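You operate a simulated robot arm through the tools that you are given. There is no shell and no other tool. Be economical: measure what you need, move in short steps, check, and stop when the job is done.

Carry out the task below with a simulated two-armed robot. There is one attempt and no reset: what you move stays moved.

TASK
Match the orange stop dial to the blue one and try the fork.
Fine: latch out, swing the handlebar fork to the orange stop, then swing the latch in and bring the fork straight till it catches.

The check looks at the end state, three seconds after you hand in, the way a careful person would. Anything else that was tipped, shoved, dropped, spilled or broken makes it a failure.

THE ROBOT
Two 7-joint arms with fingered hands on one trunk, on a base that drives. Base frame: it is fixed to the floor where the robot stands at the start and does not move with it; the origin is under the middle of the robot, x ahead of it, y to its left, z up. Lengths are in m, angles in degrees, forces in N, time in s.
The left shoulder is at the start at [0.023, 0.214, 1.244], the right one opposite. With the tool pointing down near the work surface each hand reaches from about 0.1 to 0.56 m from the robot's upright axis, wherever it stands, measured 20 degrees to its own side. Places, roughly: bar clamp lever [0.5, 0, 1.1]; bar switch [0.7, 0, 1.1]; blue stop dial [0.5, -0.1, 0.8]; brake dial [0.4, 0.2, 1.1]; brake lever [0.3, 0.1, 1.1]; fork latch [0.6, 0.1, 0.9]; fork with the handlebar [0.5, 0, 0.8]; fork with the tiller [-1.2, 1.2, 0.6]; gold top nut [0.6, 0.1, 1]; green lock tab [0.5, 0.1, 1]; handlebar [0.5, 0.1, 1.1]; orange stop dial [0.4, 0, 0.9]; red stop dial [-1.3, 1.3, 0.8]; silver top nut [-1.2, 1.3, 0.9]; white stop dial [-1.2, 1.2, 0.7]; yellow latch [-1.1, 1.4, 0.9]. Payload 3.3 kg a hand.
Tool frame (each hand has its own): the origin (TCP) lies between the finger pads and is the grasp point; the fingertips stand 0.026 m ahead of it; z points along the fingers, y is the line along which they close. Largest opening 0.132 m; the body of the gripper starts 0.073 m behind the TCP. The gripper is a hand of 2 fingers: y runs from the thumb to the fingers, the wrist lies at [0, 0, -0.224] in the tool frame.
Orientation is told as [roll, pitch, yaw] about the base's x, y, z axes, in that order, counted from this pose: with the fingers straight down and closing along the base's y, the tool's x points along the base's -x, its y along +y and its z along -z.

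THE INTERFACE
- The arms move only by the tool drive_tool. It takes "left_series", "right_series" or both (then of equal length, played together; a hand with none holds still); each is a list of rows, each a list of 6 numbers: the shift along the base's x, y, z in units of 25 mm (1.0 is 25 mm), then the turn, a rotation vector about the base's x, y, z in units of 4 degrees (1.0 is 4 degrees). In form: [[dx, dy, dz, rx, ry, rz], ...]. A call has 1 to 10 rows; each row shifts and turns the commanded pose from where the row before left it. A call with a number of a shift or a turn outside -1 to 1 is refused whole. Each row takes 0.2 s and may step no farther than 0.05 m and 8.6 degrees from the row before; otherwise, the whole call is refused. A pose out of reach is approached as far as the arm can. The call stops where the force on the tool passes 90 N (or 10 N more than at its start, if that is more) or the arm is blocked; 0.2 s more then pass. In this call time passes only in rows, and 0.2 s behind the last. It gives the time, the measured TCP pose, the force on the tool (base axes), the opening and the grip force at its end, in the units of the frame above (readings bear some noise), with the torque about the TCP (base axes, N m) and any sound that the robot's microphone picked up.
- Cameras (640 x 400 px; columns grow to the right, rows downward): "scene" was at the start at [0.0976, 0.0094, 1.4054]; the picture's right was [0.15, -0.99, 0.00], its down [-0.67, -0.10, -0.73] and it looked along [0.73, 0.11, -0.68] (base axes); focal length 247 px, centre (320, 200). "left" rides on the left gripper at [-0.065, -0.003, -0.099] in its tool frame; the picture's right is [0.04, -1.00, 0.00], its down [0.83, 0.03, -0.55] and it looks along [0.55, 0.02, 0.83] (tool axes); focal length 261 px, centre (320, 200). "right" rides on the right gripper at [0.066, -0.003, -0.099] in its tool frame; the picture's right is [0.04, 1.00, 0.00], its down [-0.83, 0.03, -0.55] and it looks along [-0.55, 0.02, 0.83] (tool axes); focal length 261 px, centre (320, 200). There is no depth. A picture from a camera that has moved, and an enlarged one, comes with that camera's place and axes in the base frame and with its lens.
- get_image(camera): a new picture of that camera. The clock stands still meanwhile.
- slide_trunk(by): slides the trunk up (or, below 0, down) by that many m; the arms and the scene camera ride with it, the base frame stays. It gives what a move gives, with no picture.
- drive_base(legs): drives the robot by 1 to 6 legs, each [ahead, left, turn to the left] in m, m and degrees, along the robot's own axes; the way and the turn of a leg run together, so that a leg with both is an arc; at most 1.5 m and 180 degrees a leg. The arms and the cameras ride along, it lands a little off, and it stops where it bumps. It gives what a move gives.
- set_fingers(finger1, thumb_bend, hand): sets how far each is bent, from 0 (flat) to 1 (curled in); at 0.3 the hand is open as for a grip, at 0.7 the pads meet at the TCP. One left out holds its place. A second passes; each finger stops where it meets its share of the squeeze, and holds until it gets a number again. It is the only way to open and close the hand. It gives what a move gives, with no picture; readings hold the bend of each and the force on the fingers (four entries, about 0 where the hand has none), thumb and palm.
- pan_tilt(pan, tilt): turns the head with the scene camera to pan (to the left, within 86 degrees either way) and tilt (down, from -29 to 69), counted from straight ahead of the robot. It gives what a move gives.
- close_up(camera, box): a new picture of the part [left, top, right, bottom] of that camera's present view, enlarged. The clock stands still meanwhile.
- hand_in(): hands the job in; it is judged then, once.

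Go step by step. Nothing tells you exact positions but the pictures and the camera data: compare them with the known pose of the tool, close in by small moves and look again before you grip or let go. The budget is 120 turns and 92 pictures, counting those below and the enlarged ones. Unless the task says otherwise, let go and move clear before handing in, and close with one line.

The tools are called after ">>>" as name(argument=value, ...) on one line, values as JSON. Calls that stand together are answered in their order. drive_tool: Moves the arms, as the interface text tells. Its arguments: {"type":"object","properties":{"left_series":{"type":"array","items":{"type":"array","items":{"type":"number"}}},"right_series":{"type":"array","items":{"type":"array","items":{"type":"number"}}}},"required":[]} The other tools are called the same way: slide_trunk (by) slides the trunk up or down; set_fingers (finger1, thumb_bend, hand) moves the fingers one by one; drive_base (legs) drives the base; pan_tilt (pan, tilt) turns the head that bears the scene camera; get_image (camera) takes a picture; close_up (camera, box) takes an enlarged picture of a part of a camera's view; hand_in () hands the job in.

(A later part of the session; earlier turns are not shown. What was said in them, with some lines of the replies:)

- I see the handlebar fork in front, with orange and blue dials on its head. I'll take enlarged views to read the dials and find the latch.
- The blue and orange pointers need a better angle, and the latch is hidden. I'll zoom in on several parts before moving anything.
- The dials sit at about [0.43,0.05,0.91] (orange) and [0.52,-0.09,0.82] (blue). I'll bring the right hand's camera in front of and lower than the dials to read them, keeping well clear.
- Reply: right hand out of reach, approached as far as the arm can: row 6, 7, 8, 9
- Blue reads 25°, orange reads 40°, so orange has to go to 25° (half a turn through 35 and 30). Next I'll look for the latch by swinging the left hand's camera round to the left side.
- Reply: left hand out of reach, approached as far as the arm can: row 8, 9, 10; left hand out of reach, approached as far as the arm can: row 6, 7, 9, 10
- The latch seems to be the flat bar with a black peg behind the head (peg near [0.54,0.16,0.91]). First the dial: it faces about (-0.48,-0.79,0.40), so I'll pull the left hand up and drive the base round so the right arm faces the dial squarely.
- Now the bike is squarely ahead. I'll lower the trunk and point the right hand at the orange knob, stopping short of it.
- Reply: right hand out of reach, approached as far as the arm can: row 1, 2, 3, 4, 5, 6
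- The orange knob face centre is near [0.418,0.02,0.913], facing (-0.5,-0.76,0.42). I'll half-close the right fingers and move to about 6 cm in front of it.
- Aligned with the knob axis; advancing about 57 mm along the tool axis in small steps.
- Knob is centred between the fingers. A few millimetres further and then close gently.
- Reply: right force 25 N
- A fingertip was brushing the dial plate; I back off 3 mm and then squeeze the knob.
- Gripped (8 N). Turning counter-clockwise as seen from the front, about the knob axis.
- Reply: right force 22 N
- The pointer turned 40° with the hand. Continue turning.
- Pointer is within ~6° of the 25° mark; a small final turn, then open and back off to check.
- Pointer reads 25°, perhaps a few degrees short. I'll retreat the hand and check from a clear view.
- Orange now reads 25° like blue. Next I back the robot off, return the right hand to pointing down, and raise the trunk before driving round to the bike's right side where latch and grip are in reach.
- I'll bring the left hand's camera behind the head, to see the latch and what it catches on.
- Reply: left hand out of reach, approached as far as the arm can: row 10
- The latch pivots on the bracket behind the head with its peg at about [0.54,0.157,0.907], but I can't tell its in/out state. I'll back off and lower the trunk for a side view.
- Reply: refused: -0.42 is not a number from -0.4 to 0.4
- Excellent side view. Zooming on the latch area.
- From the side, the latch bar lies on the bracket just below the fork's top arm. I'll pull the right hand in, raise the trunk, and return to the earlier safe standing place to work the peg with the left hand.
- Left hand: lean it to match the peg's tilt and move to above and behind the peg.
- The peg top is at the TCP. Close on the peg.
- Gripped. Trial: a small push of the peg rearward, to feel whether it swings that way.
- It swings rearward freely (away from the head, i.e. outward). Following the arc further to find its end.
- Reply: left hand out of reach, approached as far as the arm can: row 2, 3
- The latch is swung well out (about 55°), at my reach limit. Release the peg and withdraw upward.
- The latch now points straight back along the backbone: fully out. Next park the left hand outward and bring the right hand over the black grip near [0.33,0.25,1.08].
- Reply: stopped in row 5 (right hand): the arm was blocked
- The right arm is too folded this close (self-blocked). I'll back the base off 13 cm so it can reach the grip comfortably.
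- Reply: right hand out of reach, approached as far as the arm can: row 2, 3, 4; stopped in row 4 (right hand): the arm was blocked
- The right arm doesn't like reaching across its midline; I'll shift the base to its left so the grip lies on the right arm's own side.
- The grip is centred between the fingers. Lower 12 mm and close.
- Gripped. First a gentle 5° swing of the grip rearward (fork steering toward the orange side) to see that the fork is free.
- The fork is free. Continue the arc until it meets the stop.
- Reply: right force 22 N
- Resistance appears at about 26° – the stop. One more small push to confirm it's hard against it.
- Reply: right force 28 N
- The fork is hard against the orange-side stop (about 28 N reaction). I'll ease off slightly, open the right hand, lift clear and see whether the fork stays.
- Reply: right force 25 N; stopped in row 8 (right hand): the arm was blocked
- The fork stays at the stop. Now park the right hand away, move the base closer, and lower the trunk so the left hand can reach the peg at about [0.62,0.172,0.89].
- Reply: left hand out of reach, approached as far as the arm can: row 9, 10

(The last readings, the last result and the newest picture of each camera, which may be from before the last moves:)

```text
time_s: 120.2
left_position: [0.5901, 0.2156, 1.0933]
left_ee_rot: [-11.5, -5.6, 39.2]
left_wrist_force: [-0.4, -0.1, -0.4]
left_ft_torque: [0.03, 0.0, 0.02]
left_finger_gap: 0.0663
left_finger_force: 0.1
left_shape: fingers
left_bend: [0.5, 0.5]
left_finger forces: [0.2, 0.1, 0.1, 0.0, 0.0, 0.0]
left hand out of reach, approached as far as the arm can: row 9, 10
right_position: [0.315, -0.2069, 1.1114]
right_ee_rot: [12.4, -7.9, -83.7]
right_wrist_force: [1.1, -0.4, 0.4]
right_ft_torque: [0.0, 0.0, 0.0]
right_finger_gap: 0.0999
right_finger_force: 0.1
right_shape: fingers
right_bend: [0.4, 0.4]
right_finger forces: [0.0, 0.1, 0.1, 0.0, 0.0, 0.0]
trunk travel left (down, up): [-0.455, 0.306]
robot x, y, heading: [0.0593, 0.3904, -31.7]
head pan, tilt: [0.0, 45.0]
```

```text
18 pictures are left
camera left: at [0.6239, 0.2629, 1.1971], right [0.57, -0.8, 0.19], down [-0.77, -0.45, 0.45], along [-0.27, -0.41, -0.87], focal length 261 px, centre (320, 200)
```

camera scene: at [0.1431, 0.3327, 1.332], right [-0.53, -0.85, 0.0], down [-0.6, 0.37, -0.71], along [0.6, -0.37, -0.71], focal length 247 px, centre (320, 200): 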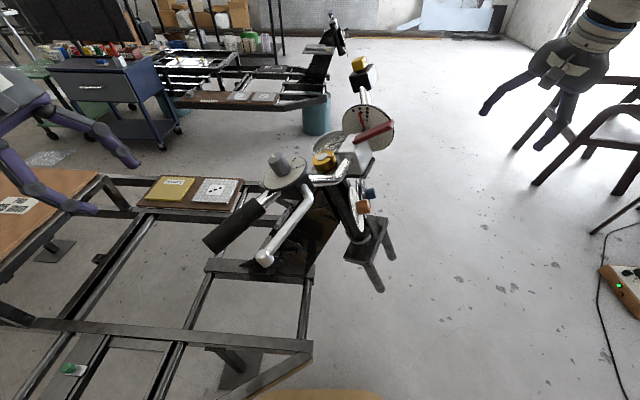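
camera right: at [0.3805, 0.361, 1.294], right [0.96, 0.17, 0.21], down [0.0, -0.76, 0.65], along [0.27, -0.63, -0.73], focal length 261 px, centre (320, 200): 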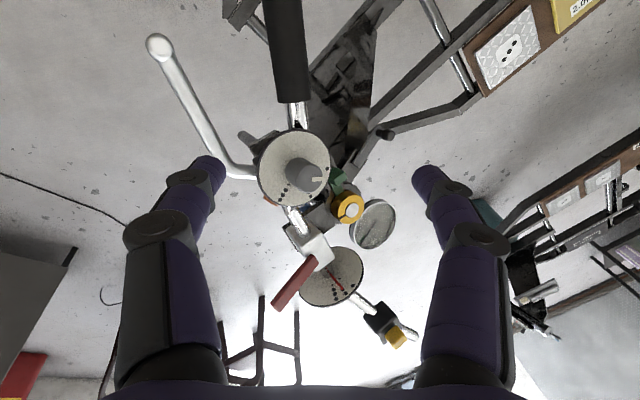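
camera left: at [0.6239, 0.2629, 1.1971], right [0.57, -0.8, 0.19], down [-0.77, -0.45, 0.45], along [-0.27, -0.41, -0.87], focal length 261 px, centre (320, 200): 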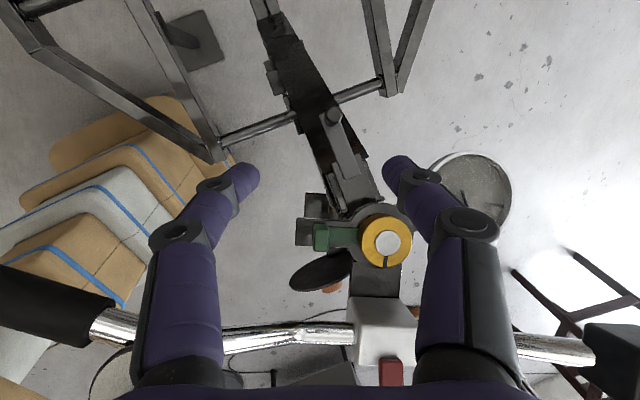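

I need about 5 cm more reach; turning the base right brings the left shoulder nearer. Lift the hand well clear first, then turn.

>>> drive_tool(left_series=[[-0.3, 0.5, 1, 0, 0, 0], [-0.3, 0.5, 1, 0, 0, 0], [-0.3, 0.5, 1, 0, 0, 0], [-0.3, 0.5, 1, 0, 0, 0], [-0.3, 0.5, 1, 0, 0, 0], [0, 0.5, 1, 0, 0, 0], [0, 0.5, 1, 0, 0, 0]])

>>> drive_base(legs=[[0, 0, -20]])

>>> get_image(camera="left")

```text
time_s: 121.8
left_position: [0.5366, 0.2868, 1.2227]
left_ee_rot: [-11.3, -5.7, 39.4]
left_wrist_force: [0.5, -0.2, -0.4]
left_ft_torque: [-0.02, 0.0, 0.02]
left_finger_gap: 0.0665
left_finger_force: 0.0
left_shape: fingers
left_bend: [0.5, 0.5]
left_finger forces: [0.0, 0.0, 0.0, 0.0, 0.1, 0.0]
left hand out of reach, approached as far as the arm can: row 4, 5, 6, 7
right_position: [0.3159, -0.2055, 1.1137]
right_ee_rot: [12.1, -7.7, -83.7]
right_wrist_force: [0.5, -0.2, 0.6]
right_ft_torque: [0.0, 0.04, 0.01]
right_finger_gap: 0.0996
right_finger_force: 0.0
right_shape: fingers
right_bend: [0.4, 0.4]
right_finger forces: [0.1, 0.0, 0.0, 0.0, 0.1, 0.0]
trunk travel left (down, up): [-0.455, 0.306]
robot x, y, heading: [0.0586, 0.3885, -31.9]
head pan, tilt: [0.0, 45.0]
```

```text
time_s: 123.3
left_position: [0.473, 0.1296, 1.2232]
left_ee_rot: [-11.3, -5.7, 19.4]
left_wrist_force: [-0.1, 1.2, 0.0]
left_ft_torque: [0.03, -0.02, -0.01]
left_finger_gap: 0.0662
left_finger_force: 0.0
left_shape: fingers
left_bend: [0.5, 0.5]
left_finger forces: [0.0, 0.0, 0.0, 0.0, 0.1, 0.1]
right_position: [0.0966, -0.2573, 1.1124]
right_ee_rot: [12.3, -7.8, -103.7]
right_wrist_force: [1.0, 0.6, 0.1]
right_ft_torque: [0.03, -0.02, -0.01]
right_finger_gap: 0.1
right_finger_force: 0.1
right_shape: fingers
right_bend: [0.4, 0.4]
right_finger forces: [0.0, 0.0, 0.0, 0.1, 0.0, 0.0]
trunk travel left (down, up): [-0.455, 0.306]
robot x, y, heading: [0.0526, 0.3929, -51.5]
head pan, tilt: [0.0, 45.0]
```

```text
17 pictures are left
camera left: at [0.5201, 0.1628, 1.327], right [0.27, -0.94, 0.19], down [-0.88, -0.16, 0.45], along [-0.39, -0.29, -0.87], focal length 261 px, centre (320, 200)
```

left: 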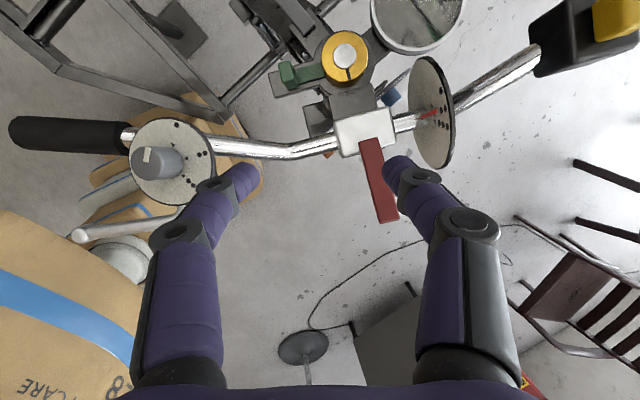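

>>> drive_tool(left_series=[[0.85, 0.3, 0, 0, 0, 0], [0.85, 0.3, 0, 0, 0, 0], [0.85, 0.3, 0, 0, 0, 0], [0.85, 0.3, 0, 0, 0, 0], [0.85, 0.3, 0, 0, 0, 0], [0.85, 0.3, 0, 0, 0, 0], [0.85, 0.2, -0.5, 0, 0, 0], [0, 0, -1, 0, 0, 0], [0, 0, -1, 0, 0, 0], [0, 0, -1, 0, 0, 0]])

>>> drive_tool(left_series=[[0, 0, -1, 0, 0, 0], [0, 0, -1, 0, 0, 0], [0, 0, -1, 0, 0, 0], [0, 0, -1, 0, 0, 0], [0, 0, -1, 0, 0, 0], [0, 0, -1, 0, 0, 0], [0, 0, -1, 0, 0, 0]])

>>> get_image(camera="left")

```text
time_s: 125.5
left_position: [0.5377, 0.1519, 1.1296]
left_ee_rot: [-11.5, -5.6, 19.4]
left_wrist_force: [-0.1, 0.3, -0.6]
left_ft_torque: [0.0, 0.02, -0.02]
left_finger_gap: 0.0661
left_finger_force: 0.2
left_shape: fingers
left_bend: [0.5, 0.5]
left_finger forces: [0.1, 0.0, 0.0, 0.0, 0.0, 0.0]
left hand out of reach, approached as far as the arm can: row 1, 2, 3, 4, 5, 6
right_position: [0.0976, -0.2566, 1.1142]
right_ee_rot: [12.2, -7.9, -103.6]
right_wrist_force: [-0.2, 0.3, 0.0]
right_ft_torque: [0.03, 0.02, -0.02]
right_finger_gap: 0.0999
right_finger_force: 0.0
right_shape: fingers
right_bend: [0.4, 0.4]
right_finger forces: [0.0, 0.0, 0.0, 0.1, 0.1, 0.1]
trunk travel left (down, up): [-0.455, 0.306]
robot x, y, heading: [0.0537, 0.3871, -51.6]
head pan, tilt: [0.0, 45.0]
```

```text
time_s: 127.1
left_position: [0.5389, 0.1566, 0.9561]
left_ee_rot: [-11.5, -5.6, 19.4]
left_wrist_force: [0.0, 0.9, -0.6]
left_ft_torque: [0.02, -0.03, 0.02]
left_finger_gap: 0.0665
left_finger_force: 0.0
left_shape: fingers
left_bend: [0.5, 0.5]
left_finger forces: [0.0, 0.0, 0.0, 0.1, 0.0, 0.0]
right_position: [0.0975, -0.2581, 1.1131]
right_ee_rot: [12.1, -7.7, -103.7]
right_wrist_force: [-0.2, 0.0, 0.3]
right_ft_torque: [-0.04, 0.0, -0.02]
right_finger_gap: 0.1003
right_finger_force: 0.1
right_shape: fingers
right_bend: [0.4, 0.4]
right_finger forces: [0.0, 0.0, 0.1, 0.0, 0.0, 0.1]
trunk travel left (down, up): [-0.455, 0.306]
robot x, y, heading: [0.0543, 0.3924, -51.8]
head pan, tilt: [0.0, 45.0]
```

```text
16 pictures are left
camera left: at [0.5867, 0.189, 1.059], right [0.27, -0.94, 0.19], down [-0.88, -0.16, 0.45], along [-0.4, -0.29, -0.87], focal length 261 px, centre (320, 200)
```

left: 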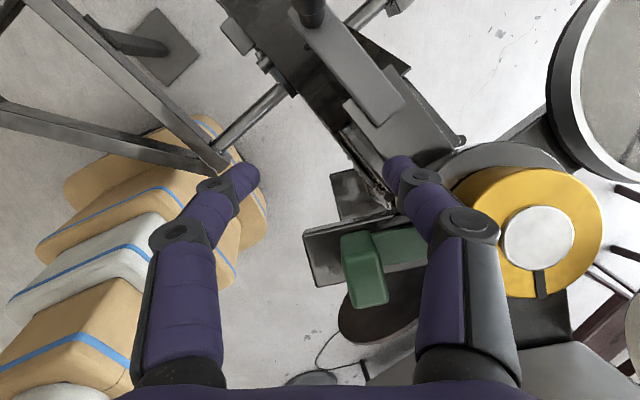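

>>> drive_tool(left_series=[[0.7, 0.1, -0.1, 0, 0, 0], [0.7, 0.1, -0.1, 0, 0, 0], [0.7, 0.1, -0.1, 0, 0, 0], [0.7, 0.1, -0.1, 0, 0, 0], [0.5, 0.1, -0.1, 0, 0, 0]])

>>> get_image(camera="left")

```text
time_s: 128.3
left_position: [0.6208, 0.1675, 0.9436]
left_ee_rot: [-11.5, -5.7, 19.3]
left_wrist_force: [0.5, 0.2, 0.3]
left_ft_torque: [0.01, 0.01, -0.02]
left_finger_gap: 0.0665
left_finger_force: 0.1
left_shape: fingers
left_bend: [0.5, 0.5]
left_finger forces: [0.0, 0.0, 0.0, 0.1, 0.0, 0.1]
right_position: [0.0972, -0.2587, 1.1127]
right_ee_rot: [12.1, -7.8, -103.7]
right_wrist_force: [0.2, -0.8, -0.4]
right_ft_torque: [-0.03, 0.0, 0.0]
right_finger_gap: 0.0999
right_finger_force: 0.1
right_shape: fingers
right_bend: [0.4, 0.4]
right_finger forces: [0.0, 0.0, 0.0, 0.0, 0.0, 0.1]
trunk travel left (down, up): [-0.455, 0.306]
robot x, y, heading: [0.0569, 0.3895, -51.8]
head pan, tilt: [0.0, 45.0]
```

```text
15 pictures are left
camera left: at [0.6685, 0.2001, 1.0465], right [0.27, -0.94, 0.19], down [-0.88, -0.16, 0.45], along [-0.4, -0.29, -0.87], focal length 261 px, centre (320, 200)
```

left: 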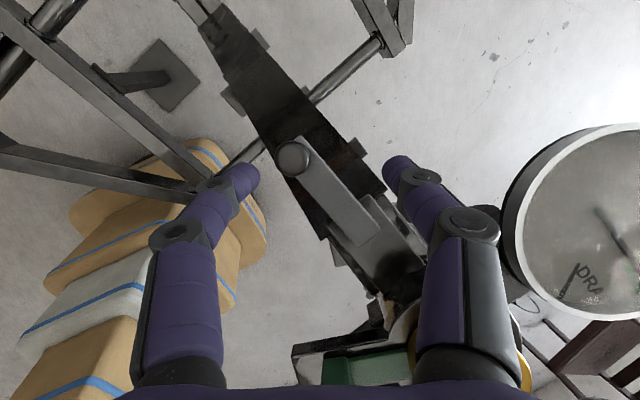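

>>> drive_tool(left_series=[[0.06, 0.1, -0.8, 0, 0, 0], [0.06, 0.1, -0.75, 0, 0, 0]])

>>> set_fingers(hand="left", finger1=0.7, thumb_bend=0.7)

>>> get_image(camera="left")

```text
time_s: 128.9
left_position: [0.6243, 0.1721, 0.9032]
left_ee_rot: [-11.4, -5.7, 19.4]
left_wrist_force: [-1.1, -0.3, 0.1]
left_ft_torque: [-0.01, 0.01, -0.01]
left_finger_gap: 0.0661
left_finger_force: 0.1
left_shape: fingers
left_bend: [0.5, 0.5]
left_finger forces: [0.0, 0.0, 0.1, 0.1, 0.0, 0.1]
right_position: [0.096, -0.2577, 1.1133]
right_ee_rot: [12.2, -7.9, -103.8]
right_wrist_force: [-0.1, 0.7, 0.5]
right_ft_torque: [-0.02, -0.01, -0.01]
right_finger_gap: 0.1002
right_finger_force: 0.0
right_shape: fingers
right_bend: [0.4, 0.4]
right_finger forces: [0.1, 0.0, 0.1, 0.1, 0.1, 0.0]
trunk travel left (down, up): [-0.455, 0.306]
robot x, y, heading: [0.0562, 0.3897, -51.5]
head pan, tilt: [0.0, 45.0]
```

```text
time_s: 129.9
left_position: [0.6233, 0.1718, 0.9027]
left_ee_rot: [-11.4, -5.7, 19.3]
left_wrist_force: [0.9, 0.6, -2.9]
left_ft_torque: [0.07, -0.01, -0.02]
left_finger_gap: 0.0145
left_finger_force: 3.8
left_shape: fingers
left_bend: [0.65, 0.68]
left_finger forces: [4.3, 0.0, 0.0, 0.0, 3.1, 0.1]
right_position: [0.0969, -0.2577, 1.1133]
right_ee_rot: [12.1, -7.8, -103.6]
right_wrist_force: [-0.3, 0.0, -0.3]
right_ft_torque: [-0.02, 0.0, -0.02]
right_finger_gap: 0.1002
right_finger_force: 0.1
right_shape: fingers
right_bend: [0.4, 0.4]
right_finger forces: [0.0, 0.1, 0.0, 0.0, 0.1, 0.1]
trunk travel left (down, up): [-0.455, 0.306]
robot x, y, heading: [0.0551, 0.3894, -51.7]
head pan, tilt: [0.0, 45.0]
```

```text
14 pictures are left
camera left: at [0.6718, 0.2059, 1.0065], right [0.27, -0.94, 0.19], down [-0.88, -0.16, 0.45], along [-0.4, -0.29, -0.87], focal length 261 px, centre (320, 200)
```

left: 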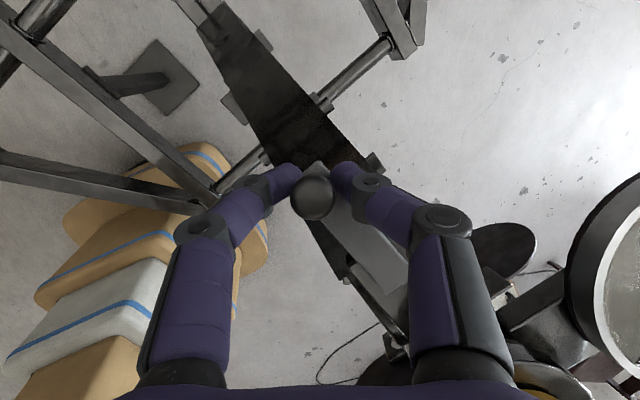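

Gripped. Now swing the latch in along its arc (rear → side), tilting the hand back as it goes so its body keeps clear of the brake dial.

>>> drive_tool(left_series=[[-0.31, 0.14, 0.02, -0.475, 0.853, -0.8], [-0.3, 0.14, 0.02, -0.475, 0.853, -0.8], [-0.33, 0.06, 0.05, -0.475, 0.853, -0.8], [-0.33, 0.06, 0.06, -0.475, 0.853, -0.8], [-0.33, -0.02, 0.08, -0.475, 0.853, -0.8], [-0.33, -0.02, 0.09, -0.475, 0.853, -0.8]])

>>> get_image(camera="left")

```text
time_s: 131.3
left_position: [0.5745, 0.1805, 0.9118]
left_ee_rot: [-19.4, 16.2, -0.9]
left_wrist_force: [0.8, 1.2, -0.1]
left_ft_torque: [-0.01, -0.03, 0.05]
left_finger_gap: 0.0013
left_finger_force: 0.3
left_shape: fingers
left_bend: [0.7, 0.7]
left_finger forces: [0.0, 0.0, 0.0, 0.0, 1.1, 0.0]
right_position: [0.098, -0.2587, 1.1127]
right_ee_rot: [12.2, -7.8, -103.7]
right_wrist_force: [0.2, 0.4, -0.1]
right_ft_torque: [-0.04, 0.0, 0.01]
right_finger_gap: 0.1001
right_finger_force: 0.0
right_shape: fingers
right_bend: [0.4, 0.4]
right_finger forces: [0.0, 0.0, 0.0, 0.1, 0.0, 0.1]
trunk travel left (down, up): [-0.455, 0.306]
robot x, y, heading: [0.0542, 0.3885, -51.6]
head pan, tilt: [0.0, 45.0]
```

```text
13 pictures are left
camera left: at [0.6652, 0.2082, 0.985], right [0.04, -0.94, 0.33], down [-0.65, 0.23, 0.72], along [-0.76, -0.24, -0.61], focal length 261 px, centre (320, 200)
```

left: 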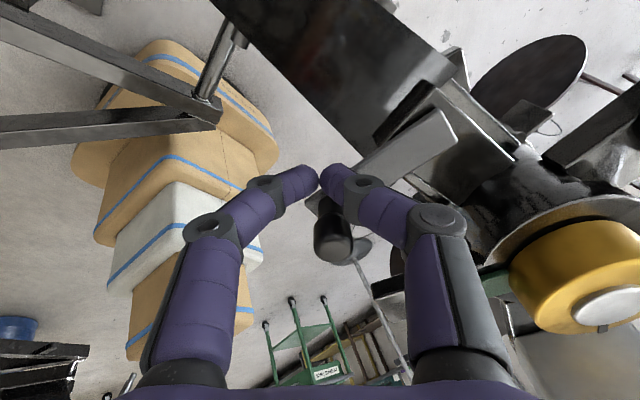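

The fingers slipped off the peg but the latch has moved about two-thirds in, and the closed fingers now sit behind the peg. I'll push it on along the arc.

>>> drive_tool(left_series=[[-0.3, -0.1, 0.11, 0, 0, 0], [-0.3, -0.1, 0.11, 0, 0, 0], [-0.26, -0.17, 0.13, 0, 0, 0], [-0.26, -0.18, 0.13, 0, 0, 0]])

>>> get_image(camera="left")

```text
time_s: 132.3
left_position: [0.5561, 0.1703, 0.9206]
left_ee_rot: [-19.0, 16.1, -0.2]
left_wrist_force: [34.6, 7.5, -12.5]
left_ft_torque: [0.19, -0.54, 0.34]
left_finger_gap: 0.0
left_finger_force: 19.7
left_shape: fingers
left_bend: [0.69, 0.72]
left_finger forces: [0.0, 0.0, 0.0, 0.1, 39.0, 0.1]
right_position: [0.1034, -0.257, 1.1122]
right_ee_rot: [12.0, -7.8, -103.6]
right_wrist_force: [-0.5, 0.1, 0.0]
right_ft_torque: [0.01, 0.0, 0.0]
right_finger_gap: 0.0999
right_finger_force: 0.1
right_shape: fingers
right_bend: [0.4, 0.4]
right_finger forces: [0.1, 0.0, 0.0, 0.0, 0.0, 0.1]
trunk travel left (down, up): [-0.455, 0.306]
robot x, y, heading: [0.057, 0.3871, -51.5]
head pan, tilt: [0.0, 45.0]
```

```text
12 pictures are left
camera left: at [0.6463, 0.1982, 0.9933], right [0.05, -0.94, 0.32], down [-0.66, 0.21, 0.72], along [-0.75, -0.25, -0.61], focal length 261 px, centre (320, 200)
```

left: 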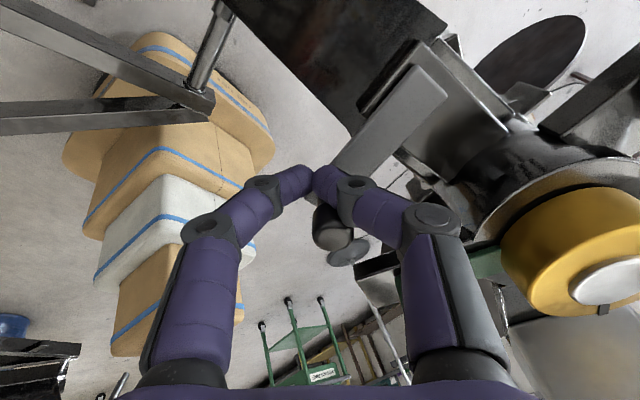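

The peg is back at its original place and resisting, but my push is oblique. I'll reposition directly behind it and push along the tangent to confirm it's at its end.

>>> drive_tool(left_series=[[0.3, 0.35, 0, 0, 0, 0], [-0.3, 0.1, -0.1, 0, 0, 0], [-0.2, 0, 0, 0, 0, 0], [-0.15, -0.22, 0.1, 0, 0, 0], [-0.13, -0.2, 0.1, 0, 0, 0]])

>>> close_up(camera="left", box=[240, 20, 540, 290])

```text
time_s: 133.5
left_position: [0.5564, 0.1711, 0.9205]
left_ee_rot: [-19.0, 15.5, 0.9]
left_wrist_force: [80.0, 7.4, -12.9]
left_ft_torque: [0.21, -1.17, 1.01]
left_finger_gap: 0.0
left_finger_force: 40.5
left_shape: fingers
left_bend: [0.69, 0.72]
left_finger forces: [0.2, 0.0, 0.0, 0.0, 81.2, 0.1]
right_position: [0.1072, -0.2564, 1.1131]
right_ee_rot: [11.8, -8.1, -103.7]
right_wrist_force: [0.2, 0.0, -1.1]
right_ft_torque: [0.0, -0.01, -0.02]
right_finger_gap: 0.0999
right_finger_force: 0.2
right_shape: fingers
right_bend: [0.4, 0.4]
right_finger forces: [0.0, 0.0, 0.0, 0.0, 0.0, 0.0]
trunk travel left (down, up): [-0.455, 0.306]
robot x, y, heading: [0.0547, 0.3904, -52.0]
head pan, tilt: [0.0, 45.0]
```

```text
1.48 times, centred on (390, 155) of left
camera zoom: at [0.6442, 0.2013, 0.9938], right [0.06, -0.94, 0.32], down [-0.67, 0.2, 0.72], along [-0.74, -0.26, -0.62], focal length 386 px, centre (216, 267)
```

zoom: 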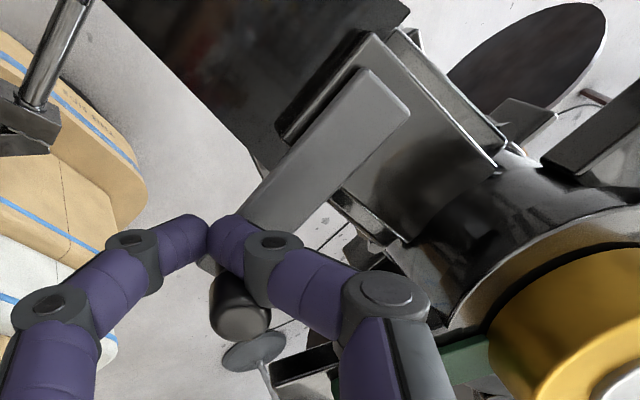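

The latch is hard against its inner end. Back off at once and withdraw the left hand up and rearward.

>>> drive_tool(left_series=[[0.4, 0.4, 0, 0, 0, 0], [0.3, 0.4, 0.3, 0, 0, 0], [0, 0.3, 0.8, 0, 0, 0], [0, 0.3, 0.9, 0, 0, 0], [0, 0.3, 0.9, 0, 0, 0], [0, 0.3, 0.9, 0, 0, 0], [-0.1, 0.4, 0.9, 0, 0, 0], [-0.1, 0.5, 0.9, 0, 0, 0], [-0.1, 0.6, 0.9, 0, 0, 0], [-0.1, 0.6, 0.9, 0, 0, 0]])

>>> get_image(camera="left")

```text
time_s: 135.7
left_position: [0.5414, 0.2703, 1.1126]
left_ee_rot: [-19.3, 16.3, -0.9]
left_wrist_force: [-0.3, 0.5, -0.6]
left_ft_torque: [0.01, 0.01, 0.02]
left_finger_gap: 0.0017
left_finger_force: 0.1
left_shape: fingers
left_bend: [0.7, 0.7]
left_finger forces: [0.1, 0.0, 0.0, 0.0, 0.0, 0.1]
right_position: [0.0956, -0.2569, 1.1149]
right_ee_rot: [12.4, -7.9, -103.6]
right_wrist_force: [0.7, 0.0, 0.4]
right_ft_torque: [0.01, -0.01, 0.01]
right_finger_gap: 0.0999
right_finger_force: 0.0
right_shape: fingers
right_bend: [0.4, 0.4]
right_finger forces: [0.1, 0.0, 0.1, 0.0, 0.0, 0.0]
trunk travel left (down, up): [-0.455, 0.306]
robot x, y, heading: [0.057, 0.3897, -51.5]
head pan, tilt: [0.0, 45.0]
```

```text
10 pictures are left
camera left: at [0.6322, 0.2986, 1.1853], right [0.04, -0.94, 0.33], down [-0.65, 0.22, 0.72], along [-0.76, -0.24, -0.61], focal length 261 px, centre (320, 200)
```

left: 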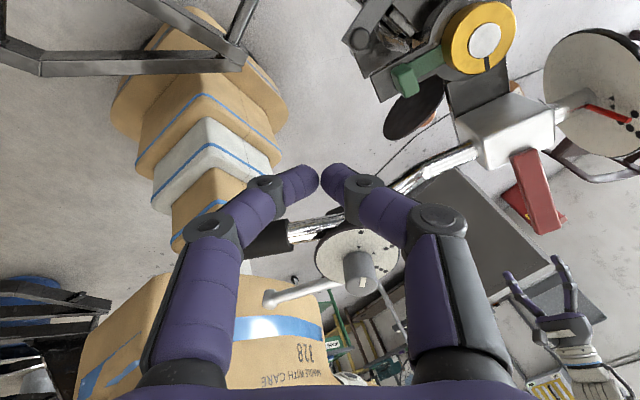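

The latch stays in. Now I'll bring the fork straight by pushing the grip forward from behind with the left hand's closed fingers; first position them behind the grip.

>>> drive_tool(left_series=[[-0.4, 0.8, 0.2, 0.69, -0.58, 0], [-0.5, 0.8, 0, 0.69, -0.58, 0], [-0.5, 0.8, 0, 0.69, -0.58, 0], [-0.4, 0.7, 0, 0.69, -0.58, 0], [0, 0, -0.8, 0.69, -0.58, 0], [0, 0, -0.8, 0.69, -0.58, 0], [0, 0, -0.8, 0.69, -0.58, 0], [0, 0, -0.6, 0.69, -0.58, 0]])

>>> get_image(camera="left")

>>> get_image(camera="scene")

```text
time_s: 137.5
left_position: [0.4981, 0.3479, 1.0411]
left_ee_rot: [2.8, -2.7, 1.8]
left_wrist_force: [-0.1, -0.2, -0.6]
left_ft_torque: [0.02, 0.02, 0.02]
left_finger_gap: 0.0018
left_finger_force: 0.1
left_shape: fingers
left_bend: [0.7, 0.7]
left_finger forces: [0.0, 0.0, 0.0, 0.1, 0.0, 0.0]
right_position: [0.0967, -0.2572, 1.1135]
right_ee_rot: [12.2, -7.8, -103.7]
right_wrist_force: [-0.9, 1.1, -0.1]
right_ft_torque: [0.02, 0.01, 0.05]
right_finger_gap: 0.1002
right_finger_force: 0.0
right_shape: fingers
right_bend: [0.4, 0.4]
right_finger forces: [0.0, 0.0, 0.0, 0.1, 0.0, 0.0]
trunk travel left (down, up): [-0.455, 0.306]
robot x, y, heading: [0.0566, 0.3886, -51.8]
head pan, tilt: [0.0, 45.0]
```

```text
9 pictures are left
camera left: at [0.5601, 0.3415, 1.1436], right [-0.01, -1.0, -0.05], down [-0.86, -0.02, 0.51], along [-0.51, 0.05, -0.86], focal length 261 px, centre (320, 200)
```

left: 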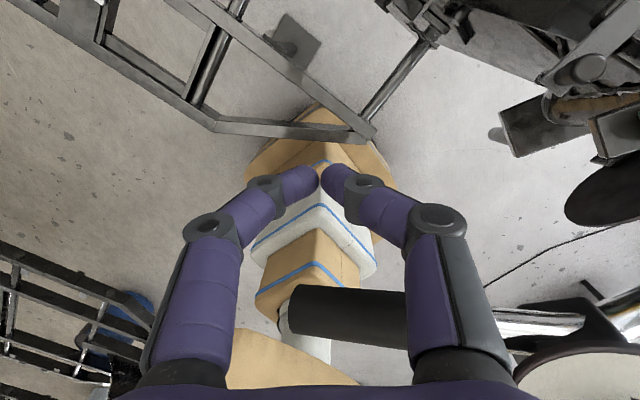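

```text
8 pictures are left
camera scene: at [0.1196, 0.3058, 1.3319], right [-0.79, -0.62, 0.0], down [-0.44, 0.56, -0.71], along [0.44, -0.55, -0.71], focal length 247 px, centre (320, 200)
```

scene: 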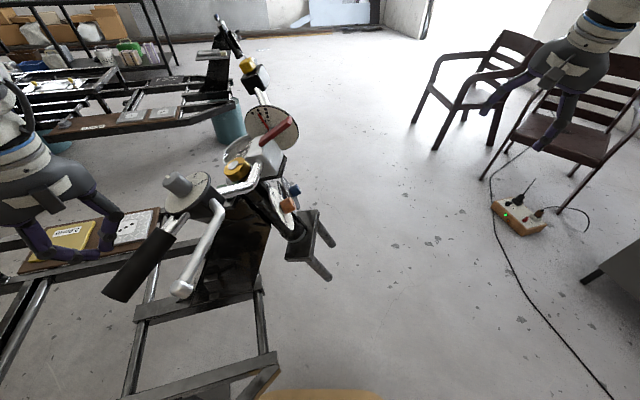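

The grip is straight ahead of the fingers. Approach, then push along the straightening arc.

>>> drive_tool(left_series=[[-0.77, -0.04, -0.15, 0, 0, 0], [-0.77, -0.04, -0.15, 0, 0, 0], [-0.77, -0.04, -0.15, 0, 0, 0], [-0.4, -0.23, 0.18, 0.13, 0.215, 0.57], [-0.4, -0.23, 0.18, 0.13, 0.215, 0.57], [-0.37, -0.26, 0.18, 0.13, 0.215, 0.57], [-0.37, -0.26, 0.18, 0.13, 0.215, 0.57]])

>>> get_image(camera="left")

```text
time_s: 139.1
left_position: [0.4024, 0.3191, 1.0475]
left_ee_rot: [5.1, 0.5, 11.0]
left_wrist_force: [2.0, 1.8, 1.4]
left_ft_torque: [-0.16, 0.01, 0.14]
left_finger_gap: 0.0015
left_finger_force: 1.2
left_shape: fingers
left_bend: [0.7, 0.7]
left_finger forces: [0.0, 0.0, 0.0, 0.0, 2.8, 0.1]
right_position: [0.0977, -0.2574, 1.1124]
right_ee_rot: [12.1, -7.9, -103.6]
right_wrist_force: [0.1, 0.9, -0.3]
right_ft_torque: [-0.01, 0.01, 0.02]
right_finger_gap: 0.0999
right_finger_force: 0.0
right_shape: fingers
right_bend: [0.4, 0.4]
right_finger forces: [0.1, 0.0, 0.1, 0.0, 0.0, 0.0]
trunk travel left (down, up): [-0.455, 0.306]
robot x, y, heading: [0.0531, 0.3884, -51.8]
head pan, tilt: [0.0, 45.0]
```

```text
7 pictures are left
camera left: at [0.4697, 0.3198, 1.1463], right [0.15, -0.98, -0.09], down [-0.81, -0.17, 0.56], along [-0.57, -0.01, -0.82], focal length 261 px, centre (320, 200)
```

left: 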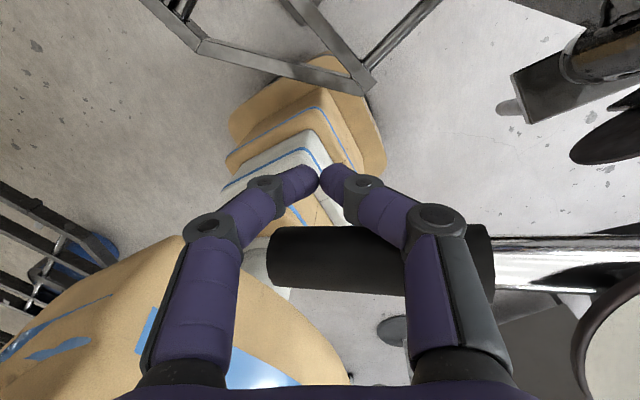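

In contact and moving easily. Continue the arc toward straight, watching for the catch.

>>> drive_tool(left_series=[[-0.34, -0.29, 0.19, 0.13, 0.215, 0.57], [-0.34, -0.29, 0.19, 0.13, 0.215, 0.57], [-0.32, -0.32, 0.19, 0.13, 0.215, 0.57], [-0.32, -0.32, 0.19, 0.13, 0.215, 0.57]])

>>> drive_tool(left_series=[[-0.28, -0.35, 0.19, 0.13, 0.215, 0.57], [-0.28, -0.35, 0.19, 0.13, 0.215, 0.57]])

>>> drive_tool(left_series=[[-0.25, -0.36, 0.19, 0.13, 0.215, 0.57]])

```text
time_s: 140.1
left_position: [0.3683, 0.2897, 1.0657]
left_ee_rot: [8.2, 3.3, 20.2]
left_wrist_force: [1.6, 0.3, 0.5]
left_ft_torque: [-0.04, 0.01, 0.05]
left_finger_gap: 0.0017
left_finger_force: 0.8
left_shape: fingers
left_bend: [0.7, 0.7]
left_finger forces: [0.1, 0.1, 0.0, 0.0, 1.5, 0.0]
right_position: [0.0962, -0.2574, 1.1126]
right_ee_rot: [12.2, -7.8, -103.7]
right_wrist_force: [0.4, 0.3, 0.5]
right_ft_torque: [0.01, -0.01, -0.01]
right_finger_gap: 0.0998
right_finger_force: 0.1
right_shape: fingers
right_bend: [0.4, 0.4]
right_finger forces: [0.0, 0.0, 0.1, 0.0, 0.0, 0.0]
trunk travel left (down, up): [-0.455, 0.306]
robot x, y, heading: [0.0527, 0.3884, -51.7]
head pan, tilt: [0.0, 45.0]
```

```text
time_s: 140.7
left_position: [0.357, 0.2745, 1.0759]
left_ee_rot: [9.6, 4.4, 25.1]
left_wrist_force: [11.5, 14.0, -1.7]
left_ft_torque: [-0.08, 0.13, 0.49]
left_finger_gap: 0.0001
left_finger_force: 8.6
left_shape: fingers
left_bend: [0.7, 0.7]
left_finger forces: [0.0, 0.1, 0.1, 0.0, 16.6, 0.1]
right_position: [0.0982, -0.2559, 1.1145]
right_ee_rot: [12.2, -7.8, -103.7]
right_wrist_force: [0.2, -0.6, 0.3]
right_ft_torque: [0.02, 0.01, -0.01]
right_finger_gap: 0.0999
right_finger_force: 0.0
right_shape: fingers
right_bend: [0.4, 0.4]
right_finger forces: [0.0, 0.1, 0.0, 0.0, 0.0, 0.0]
trunk travel left (down, up): [-0.455, 0.306]
robot x, y, heading: [0.0574, 0.3917, -51.6]
head pan, tilt: [0.0, 45.0]
```

```text
time_s: 141.1
left_position: [0.35, 0.2646, 1.0802]
left_ee_rot: [10.5, 5.2, 27.2]
left_wrist_force: [7.9, 13.6, -2.6]
left_ft_torque: [-0.05, 0.1, 0.46]
left_finger_gap: 0.0
left_finger_force: 7.1
left_shape: fingers
left_bend: [0.69, 0.7]
left_finger forces: [0.2, 0.1, 0.0, 0.0, 14.4, 0.0]
right_position: [0.0986, -0.2564, 1.1137]
right_ee_rot: [12.2, -7.8, -103.6]
right_wrist_force: [0.1, -0.2, 0.3]
right_ft_torque: [-0.03, -0.03, -0.01]
right_finger_gap: 0.0999
right_finger_force: 0.1
right_shape: fingers
right_bend: [0.4, 0.4]
right_finger forces: [0.0, 0.1, 0.0, 0.0, 0.1, 0.1]
trunk travel left (down, up): [-0.455, 0.306]
robot x, y, heading: [0.056, 0.3923, -51.4]
head pan, tilt: [0.0, 45.0]
```

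Resistance of about 16 N has appeared and the grip still moves – likely the catch being ridden. Continue in small steps.

>>> drive_tool(left_series=[[-0.25, -0.38, 0.2, 0.13, 0.215, 0.57]])

>>> drive_tool(left_series=[[-0.22, -0.36, 0.2, 0.13, 0.215, 0.57]])

>>> close_up(camera="scene", box=[90, 90, 350, 310])

```text
time_s: 141.5
left_position: [0.3476, 0.2592, 1.0837]
left_ee_rot: [11.6, 5.3, 29.9]
left_wrist_force: [22.0, 30.0, -14.0]
left_ft_torque: [0.22, 0.3, 0.9]
left_finger_gap: 0.0002
left_finger_force: 16.5
left_shape: fingers
left_bend: [0.69, 0.7]
left_finger forces: [0.0, 0.0, 0.0, 0.1, 33.3, 0.0]
right_position: [0.1018, -0.2521, 1.1144]
right_ee_rot: [12.0, -8.1, -103.6]
right_wrist_force: [-0.4, 0.1, -0.1]
right_ft_torque: [0.02, 0.0, 0.05]
right_finger_gap: 0.0999
right_finger_force: 0.0
right_shape: fingers
right_bend: [0.4, 0.4]
right_finger forces: [0.0, 0.1, 0.0, 0.0, 0.0, 0.0]
trunk travel left (down, up): [-0.455, 0.306]
robot x, y, heading: [0.0577, 0.3932, -52.1]
head pan, tilt: [0.0, 45.0]
```

```text
time_s: 141.9
left_position: [0.3459, 0.2544, 1.0878]
left_ee_rot: [12.6, 5.4, 32.5]
left_wrist_force: [31.6, 46.0, -23.7]
left_ft_torque: [0.43, 0.3, 1.05]
left_finger_gap: 0.0
left_finger_force: 25.7
left_shape: fingers
left_bend: [0.69, 0.7]
left_finger forces: [0.1, 0.0, 0.1, 0.0, 51.5, 0.0]
right_position: [0.1027, -0.2505, 1.1171]
right_ee_rot: [12.0, -8.2, -103.7]
right_wrist_force: [-0.1, 0.7, 0.4]
right_ft_torque: [-0.02, -0.02, 0.02]
right_finger_gap: 0.0999
right_finger_force: 0.0
right_shape: fingers
right_bend: [0.4, 0.4]
right_finger forces: [0.0, 0.1, 0.0, 0.0, 0.0, 0.1]
trunk travel left (down, up): [-0.455, 0.306]
robot x, y, heading: [0.0559, 0.3876, -51.6]
head pan, tilt: [0.0, 45.0]
```

```text
1.82 times, centred on (220, 200) of scene
camera zoom: at [0.1261, 0.3132, 1.3318], right [-0.78, -0.62, 0.01], down [-0.44, 0.55, -0.71], along [0.43, -0.56, -0.71], focal length 449 px, centre (502, 200)
```

zoom: 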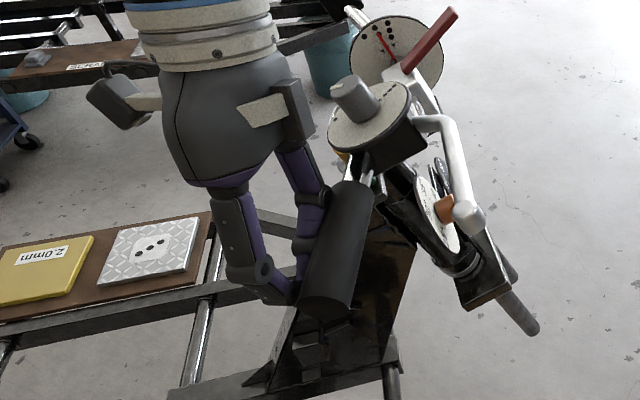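

The fork is now hard stopped at the straight position (61 N, no further movement). Back the fingers off and see whether it stays.

>>> drive_tool(left_series=[[0.4, 0.4, 0, 0, 0, 0], [0.6, 0.4, 0, 0, 0, 0], [0.6, 0.4, 0.3, 0, 0, 0], [0.3, 0.4, 0.8, 0, 0, 0], [0, 0.2, 0.9, 0, 0, 0], [0, 0.2, 0.9, 0, 0, 0], [0, 0, 0.9, 0, 0, 0]])

>>> close_up(camera="scene", box=[120, 90, 350, 290])

```text
time_s: 143.5
left_position: [0.383, 0.2952, 1.1871]
left_ee_rot: [12.2, 5.8, 31.8]
left_wrist_force: [-0.2, -0.8, 0.0]
left_ft_torque: [-0.02, 0.0, 0.02]
left_finger_gap: 0.0017
left_finger_force: 0.0
left_shape: fingers
left_bend: [0.7, 0.7]
left_finger forces: [0.0, 0.0, 0.0, 0.0, 0.1, 0.0]
right_position: [0.0966, -0.2572, 1.1134]
right_ee_rot: [12.3, -7.8, -103.7]
right_wrist_force: [0.4, 0.4, -0.1]
right_ft_torque: [-0.01, -0.01, -0.01]
right_finger_gap: 0.1
right_finger_force: 0.1
right_shape: fingers
right_bend: [0.4, 0.4]
right_finger forces: [0.1, 0.0, 0.0, 0.1, 0.0, 0.1]
trunk travel left (down, up): [-0.455, 0.306]
robot x, y, heading: [0.0581, 0.3898, -51.8]
head pan, tilt: [0.0, 45.0]
```

```text
2.00 times, centred on (235, 190) of scene
camera zoom: at [0.1188, 0.306, 1.3319], right [-0.79, -0.62, 0.0], down [-0.44, 0.56, -0.71], along [0.44, -0.55, -0.71], focal length 494 px, centre (490, 220)
```

zoom: 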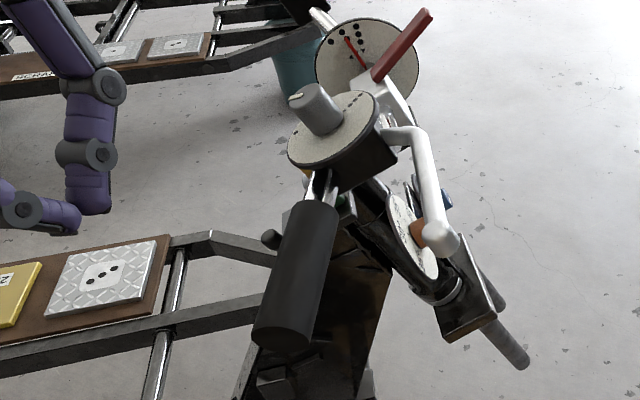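

The fork stays near straight. To verify it is really caught, I'll put the closed fingers on the front side of the grip and push very gently rearward.

>>> drive_tool(left_series=[[-0.9, -0.6, 0, 0, 0, 0], [-0.9, -0.6, 0, 0, 0, 0], [-0.9, -0.6, 0, 0, 0, 0], [-0.9, -0.6, 0, 0, 0, 0], [0, 0, -0.9, 0, 0, 0], [0, 0, -0.9, 0, 0, 0], [0, 0, -0.9, 0, 0, 0], [0, 0, -0.9, 0, 0, 0], [0, 0, -0.8, 0, 0, 0]])

>>> get_image(camera="left")

```text
time_s: 145.5
left_position: [0.2936, 0.2355, 1.0758]
left_ee_rot: [12.2, 6.0, 31.8]
left_wrist_force: [-0.1, -0.2, 0.2]
left_ft_torque: [-0.02, 0.02, -0.01]
left_finger_gap: 0.0016
left_finger_force: 0.1
left_shape: fingers
left_bend: [0.7, 0.7]
left_finger forces: [0.1, 0.1, 0.0, 0.1, 0.0, 0.1]
right_position: [0.0968, -0.258, 1.1129]
right_ee_rot: [12.2, -7.8, -103.6]
right_wrist_force: [0.7, 0.8, -0.5]
right_ft_torque: [-0.03, 0.01, -0.01]
right_finger_gap: 0.0997
right_finger_force: 0.0
right_shape: fingers
right_bend: [0.4, 0.4]
right_finger forces: [0.0, 0.0, 0.1, 0.0, 0.1, 0.0]
trunk travel left (down, up): [-0.455, 0.306]
robot x, y, heading: [0.0589, 0.3909, -51.7]
head pan, tilt: [0.0, 45.0]
```

```text
4 pictures are left
camera left: at [0.3715, 0.2538, 1.165], right [0.46, -0.86, -0.21], down [-0.61, -0.48, 0.63], along [-0.64, -0.17, -0.75], focal length 261 px, centre (320, 200)
```

left: 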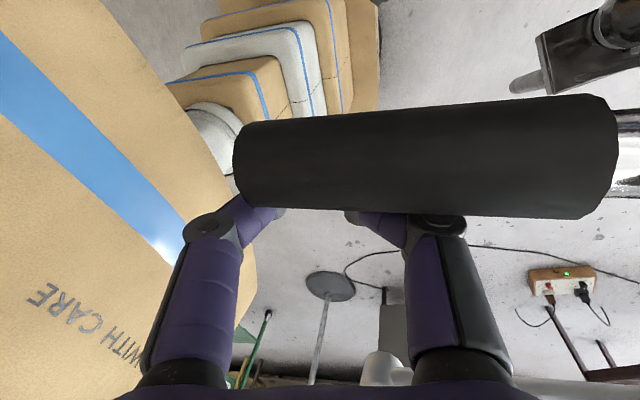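

>>> drive_tool(left_series=[[0.25, 0.2, 0, 0, 0, 0], [0.2, 0.15, 0, 0, 0, 0]])

>>> drive_tool(left_series=[[0.15, 0.15, -0.05, 0, 0, 0]])

```text
time_s: 146.1
left_position: [0.3019, 0.2425, 1.0759]
left_ee_rot: [12.3, 5.9, 31.8]
left_wrist_force: [-27.1, -8.9, -20.3]
left_ft_torque: [-0.48, -0.42, 0.77]
left_finger_gap: 0.0058
left_finger_force: 13.6
left_shape: fingers
left_bend: [0.66, 0.7]
left_finger forces: [27.1, 0.1, 0.0, 0.1, 0.2, 0.1]
right_position: [0.0947, -0.2591, 1.1126]
right_ee_rot: [12.4, -7.7, -103.7]
right_wrist_force: [0.3, -0.5, 0.4]
right_ft_torque: [0.01, -0.01, 0.01]
right_finger_gap: 0.0999
right_finger_force: 0.2
right_shape: fingers
right_bend: [0.4, 0.4]
right_finger forces: [0.0, 0.1, 0.0, 0.1, 0.0, 0.1]
trunk travel left (down, up): [-0.455, 0.306]
robot x, y, heading: [0.0573, 0.3873, -51.7]
head pan, tilt: [0.0, 45.0]
```

```text
time_s: 146.5
left_position: [0.3059, 0.2465, 1.0771]
left_ee_rot: [12.2, 5.9, 31.7]
left_wrist_force: [-29.1, -6.9, -19.8]
left_ft_torque: [-0.42, -0.36, 0.7]
left_finger_gap: 0.0078
left_finger_force: 14.5
left_shape: fingers
left_bend: [0.65, 0.7]
left_finger forces: [26.6, 0.0, 0.0, 0.0, 2.5, 0.0]
right_position: [0.0931, -0.2594, 1.1132]
right_ee_rot: [12.4, -7.6, -103.7]
right_wrist_force: [0.3, -0.1, -0.4]
right_ft_torque: [0.0, -0.02, -0.02]
right_finger_gap: 0.1001
right_finger_force: 0.0
right_shape: fingers
right_bend: [0.4, 0.4]
right_finger forces: [0.1, 0.0, 0.0, 0.0, 0.1, 0.0]
trunk travel left (down, up): [-0.455, 0.306]
robot x, y, heading: [0.056, 0.389, -51.6]
head pan, tilt: [0.0, 45.0]
```

It resists about 35 N rearward too, where it moved freely before with ~3 N: the fork is caught. Withdraw the hand up and clear.

>>> drive_tool(left_series=[[-0.5, -0.4, 0, 0, 0, 0], [-0.1, -0.1, 0.9, 0, 0, 0], [0, 0, 1, 0, 0, 0], [0, 0, 1, 0, 0, 0], [0, 0, 1, 0, 0, 0], [0, 0, 1, 0, 0, 0], [0, 0.3, 0.5, 0, 0, 0], [0, 0.8, 0, 0, 0, 0], [0, 0.8, 0, 0, 0, 0], [0, 0.8, 0, 0, 0, 0]])

>>> drive_base(legs=[[-0.25, 0, 0]])

>>> get_image(camera="scene")

```text
time_s: 148.7
left_position: [0.2955, 0.3033, 1.2112]
left_ee_rot: [12.2, 6.1, 31.9]
left_wrist_force: [-0.3, 0.1, -0.2]
left_ft_torque: [0.0, 0.0, 0.0]
left_finger_gap: 0.0018
left_finger_force: 0.0
left_shape: fingers
left_bend: [0.7, 0.7]
left_finger forces: [0.0, 0.0, 0.0, 0.1, 0.0, 0.1]
right_position: [0.0967, -0.2568, 1.1131]
right_ee_rot: [12.3, -8.0, -103.7]
right_wrist_force: [-0.5, 0.7, 0.2]
right_ft_torque: [-0.04, 0.0, 0.02]
right_finger_gap: 0.1
right_finger_force: 0.0
right_shape: fingers
right_bend: [0.4, 0.4]
right_finger forces: [0.1, 0.0, 0.1, 0.1, 0.0, 0.1]
trunk travel left (down, up): [-0.455, 0.306]
robot x, y, heading: [0.0544, 0.3881, -51.9]
head pan, tilt: [0.0, 45.0]
```

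```text
time_s: 150.5
left_position: [0.1383, 0.5025, 1.2122]
left_ee_rot: [12.2, 6.0, 31.9]
left_wrist_force: [0.0, -0.2, 0.2]
left_ft_torque: [-0.04, 0.0, 0.01]
left_finger_gap: 0.0017
left_finger_force: 0.0
left_shape: fingers
left_bend: [0.7, 0.7]
left_finger forces: [0.0, 0.0, 0.0, 0.0, 0.0, 0.1]
right_position: [-0.0586, -0.0587, 1.1131]
right_ee_rot: [12.3, -7.9, -103.8]
right_wrist_force: [0.1, -0.7, -0.2]
right_ft_torque: [-0.06, 0.0, 0.0]
right_finger_gap: 0.0999
right_finger_force: 0.0
right_shape: fingers
right_bend: [0.4, 0.4]
right_finger forces: [0.1, 0.0, 0.0, 0.0, 0.0, 0.1]
trunk travel left (down, up): [-0.455, 0.306]
robot x, y, heading: [-0.1014, 0.5823, -51.6]
head pan, tilt: [0.0, 45.0]
```

```text
3 pictures are left
camera scene: at [-0.037, 0.5047, 1.332], right [-0.78, -0.62, 0.0], down [-0.44, 0.55, -0.71], along [0.44, -0.56, -0.71], focal length 247 px, centre (320, 200)
```

scene: 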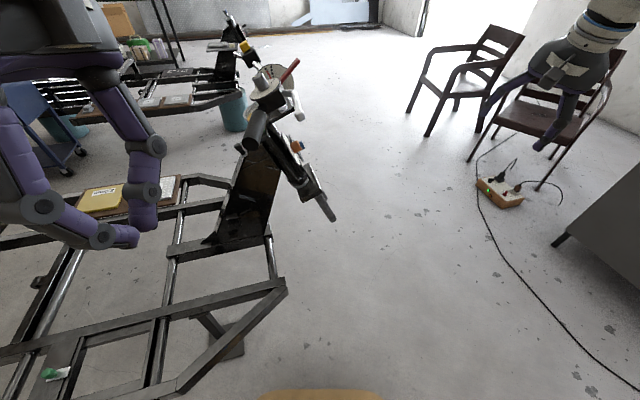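

>>> close_up(camera="scene", box=[210, 60, 340, 220])

```text
2.50 times, centred on (275, 140) of scene
camera zoom: at [-0.037, 0.5047, 1.332], right [-0.78, -0.62, 0.0], down [-0.44, 0.55, -0.71], along [0.44, -0.56, -0.71], focal length 618 px, centre (432, 350)
```

zoom: 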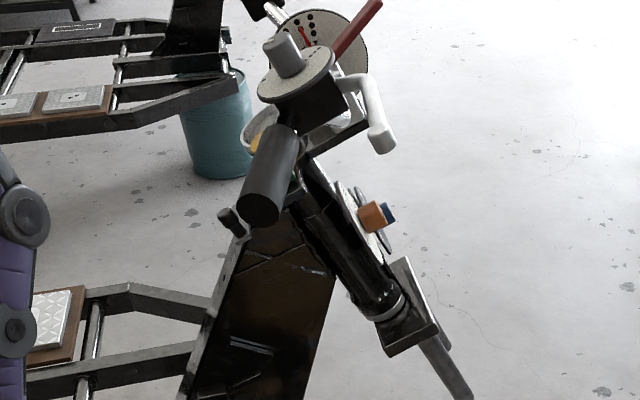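

The fork is straight and caught, the latch is in, the orange dial reads 25° like the blue one, and both hands are clear. Handing in.

>>> hand_in()

```text
The job is handed in.
```

I set the orange stop dial to 25° to match the blue one. Then I swung the latch out, turned the fork to the stop on the orange side, swung the latch back in and brought the fork straight until it caught; it now holds against a push either way. No click was picked up, and both stops now read 25°, so I went by the dial's position for which side is orange.
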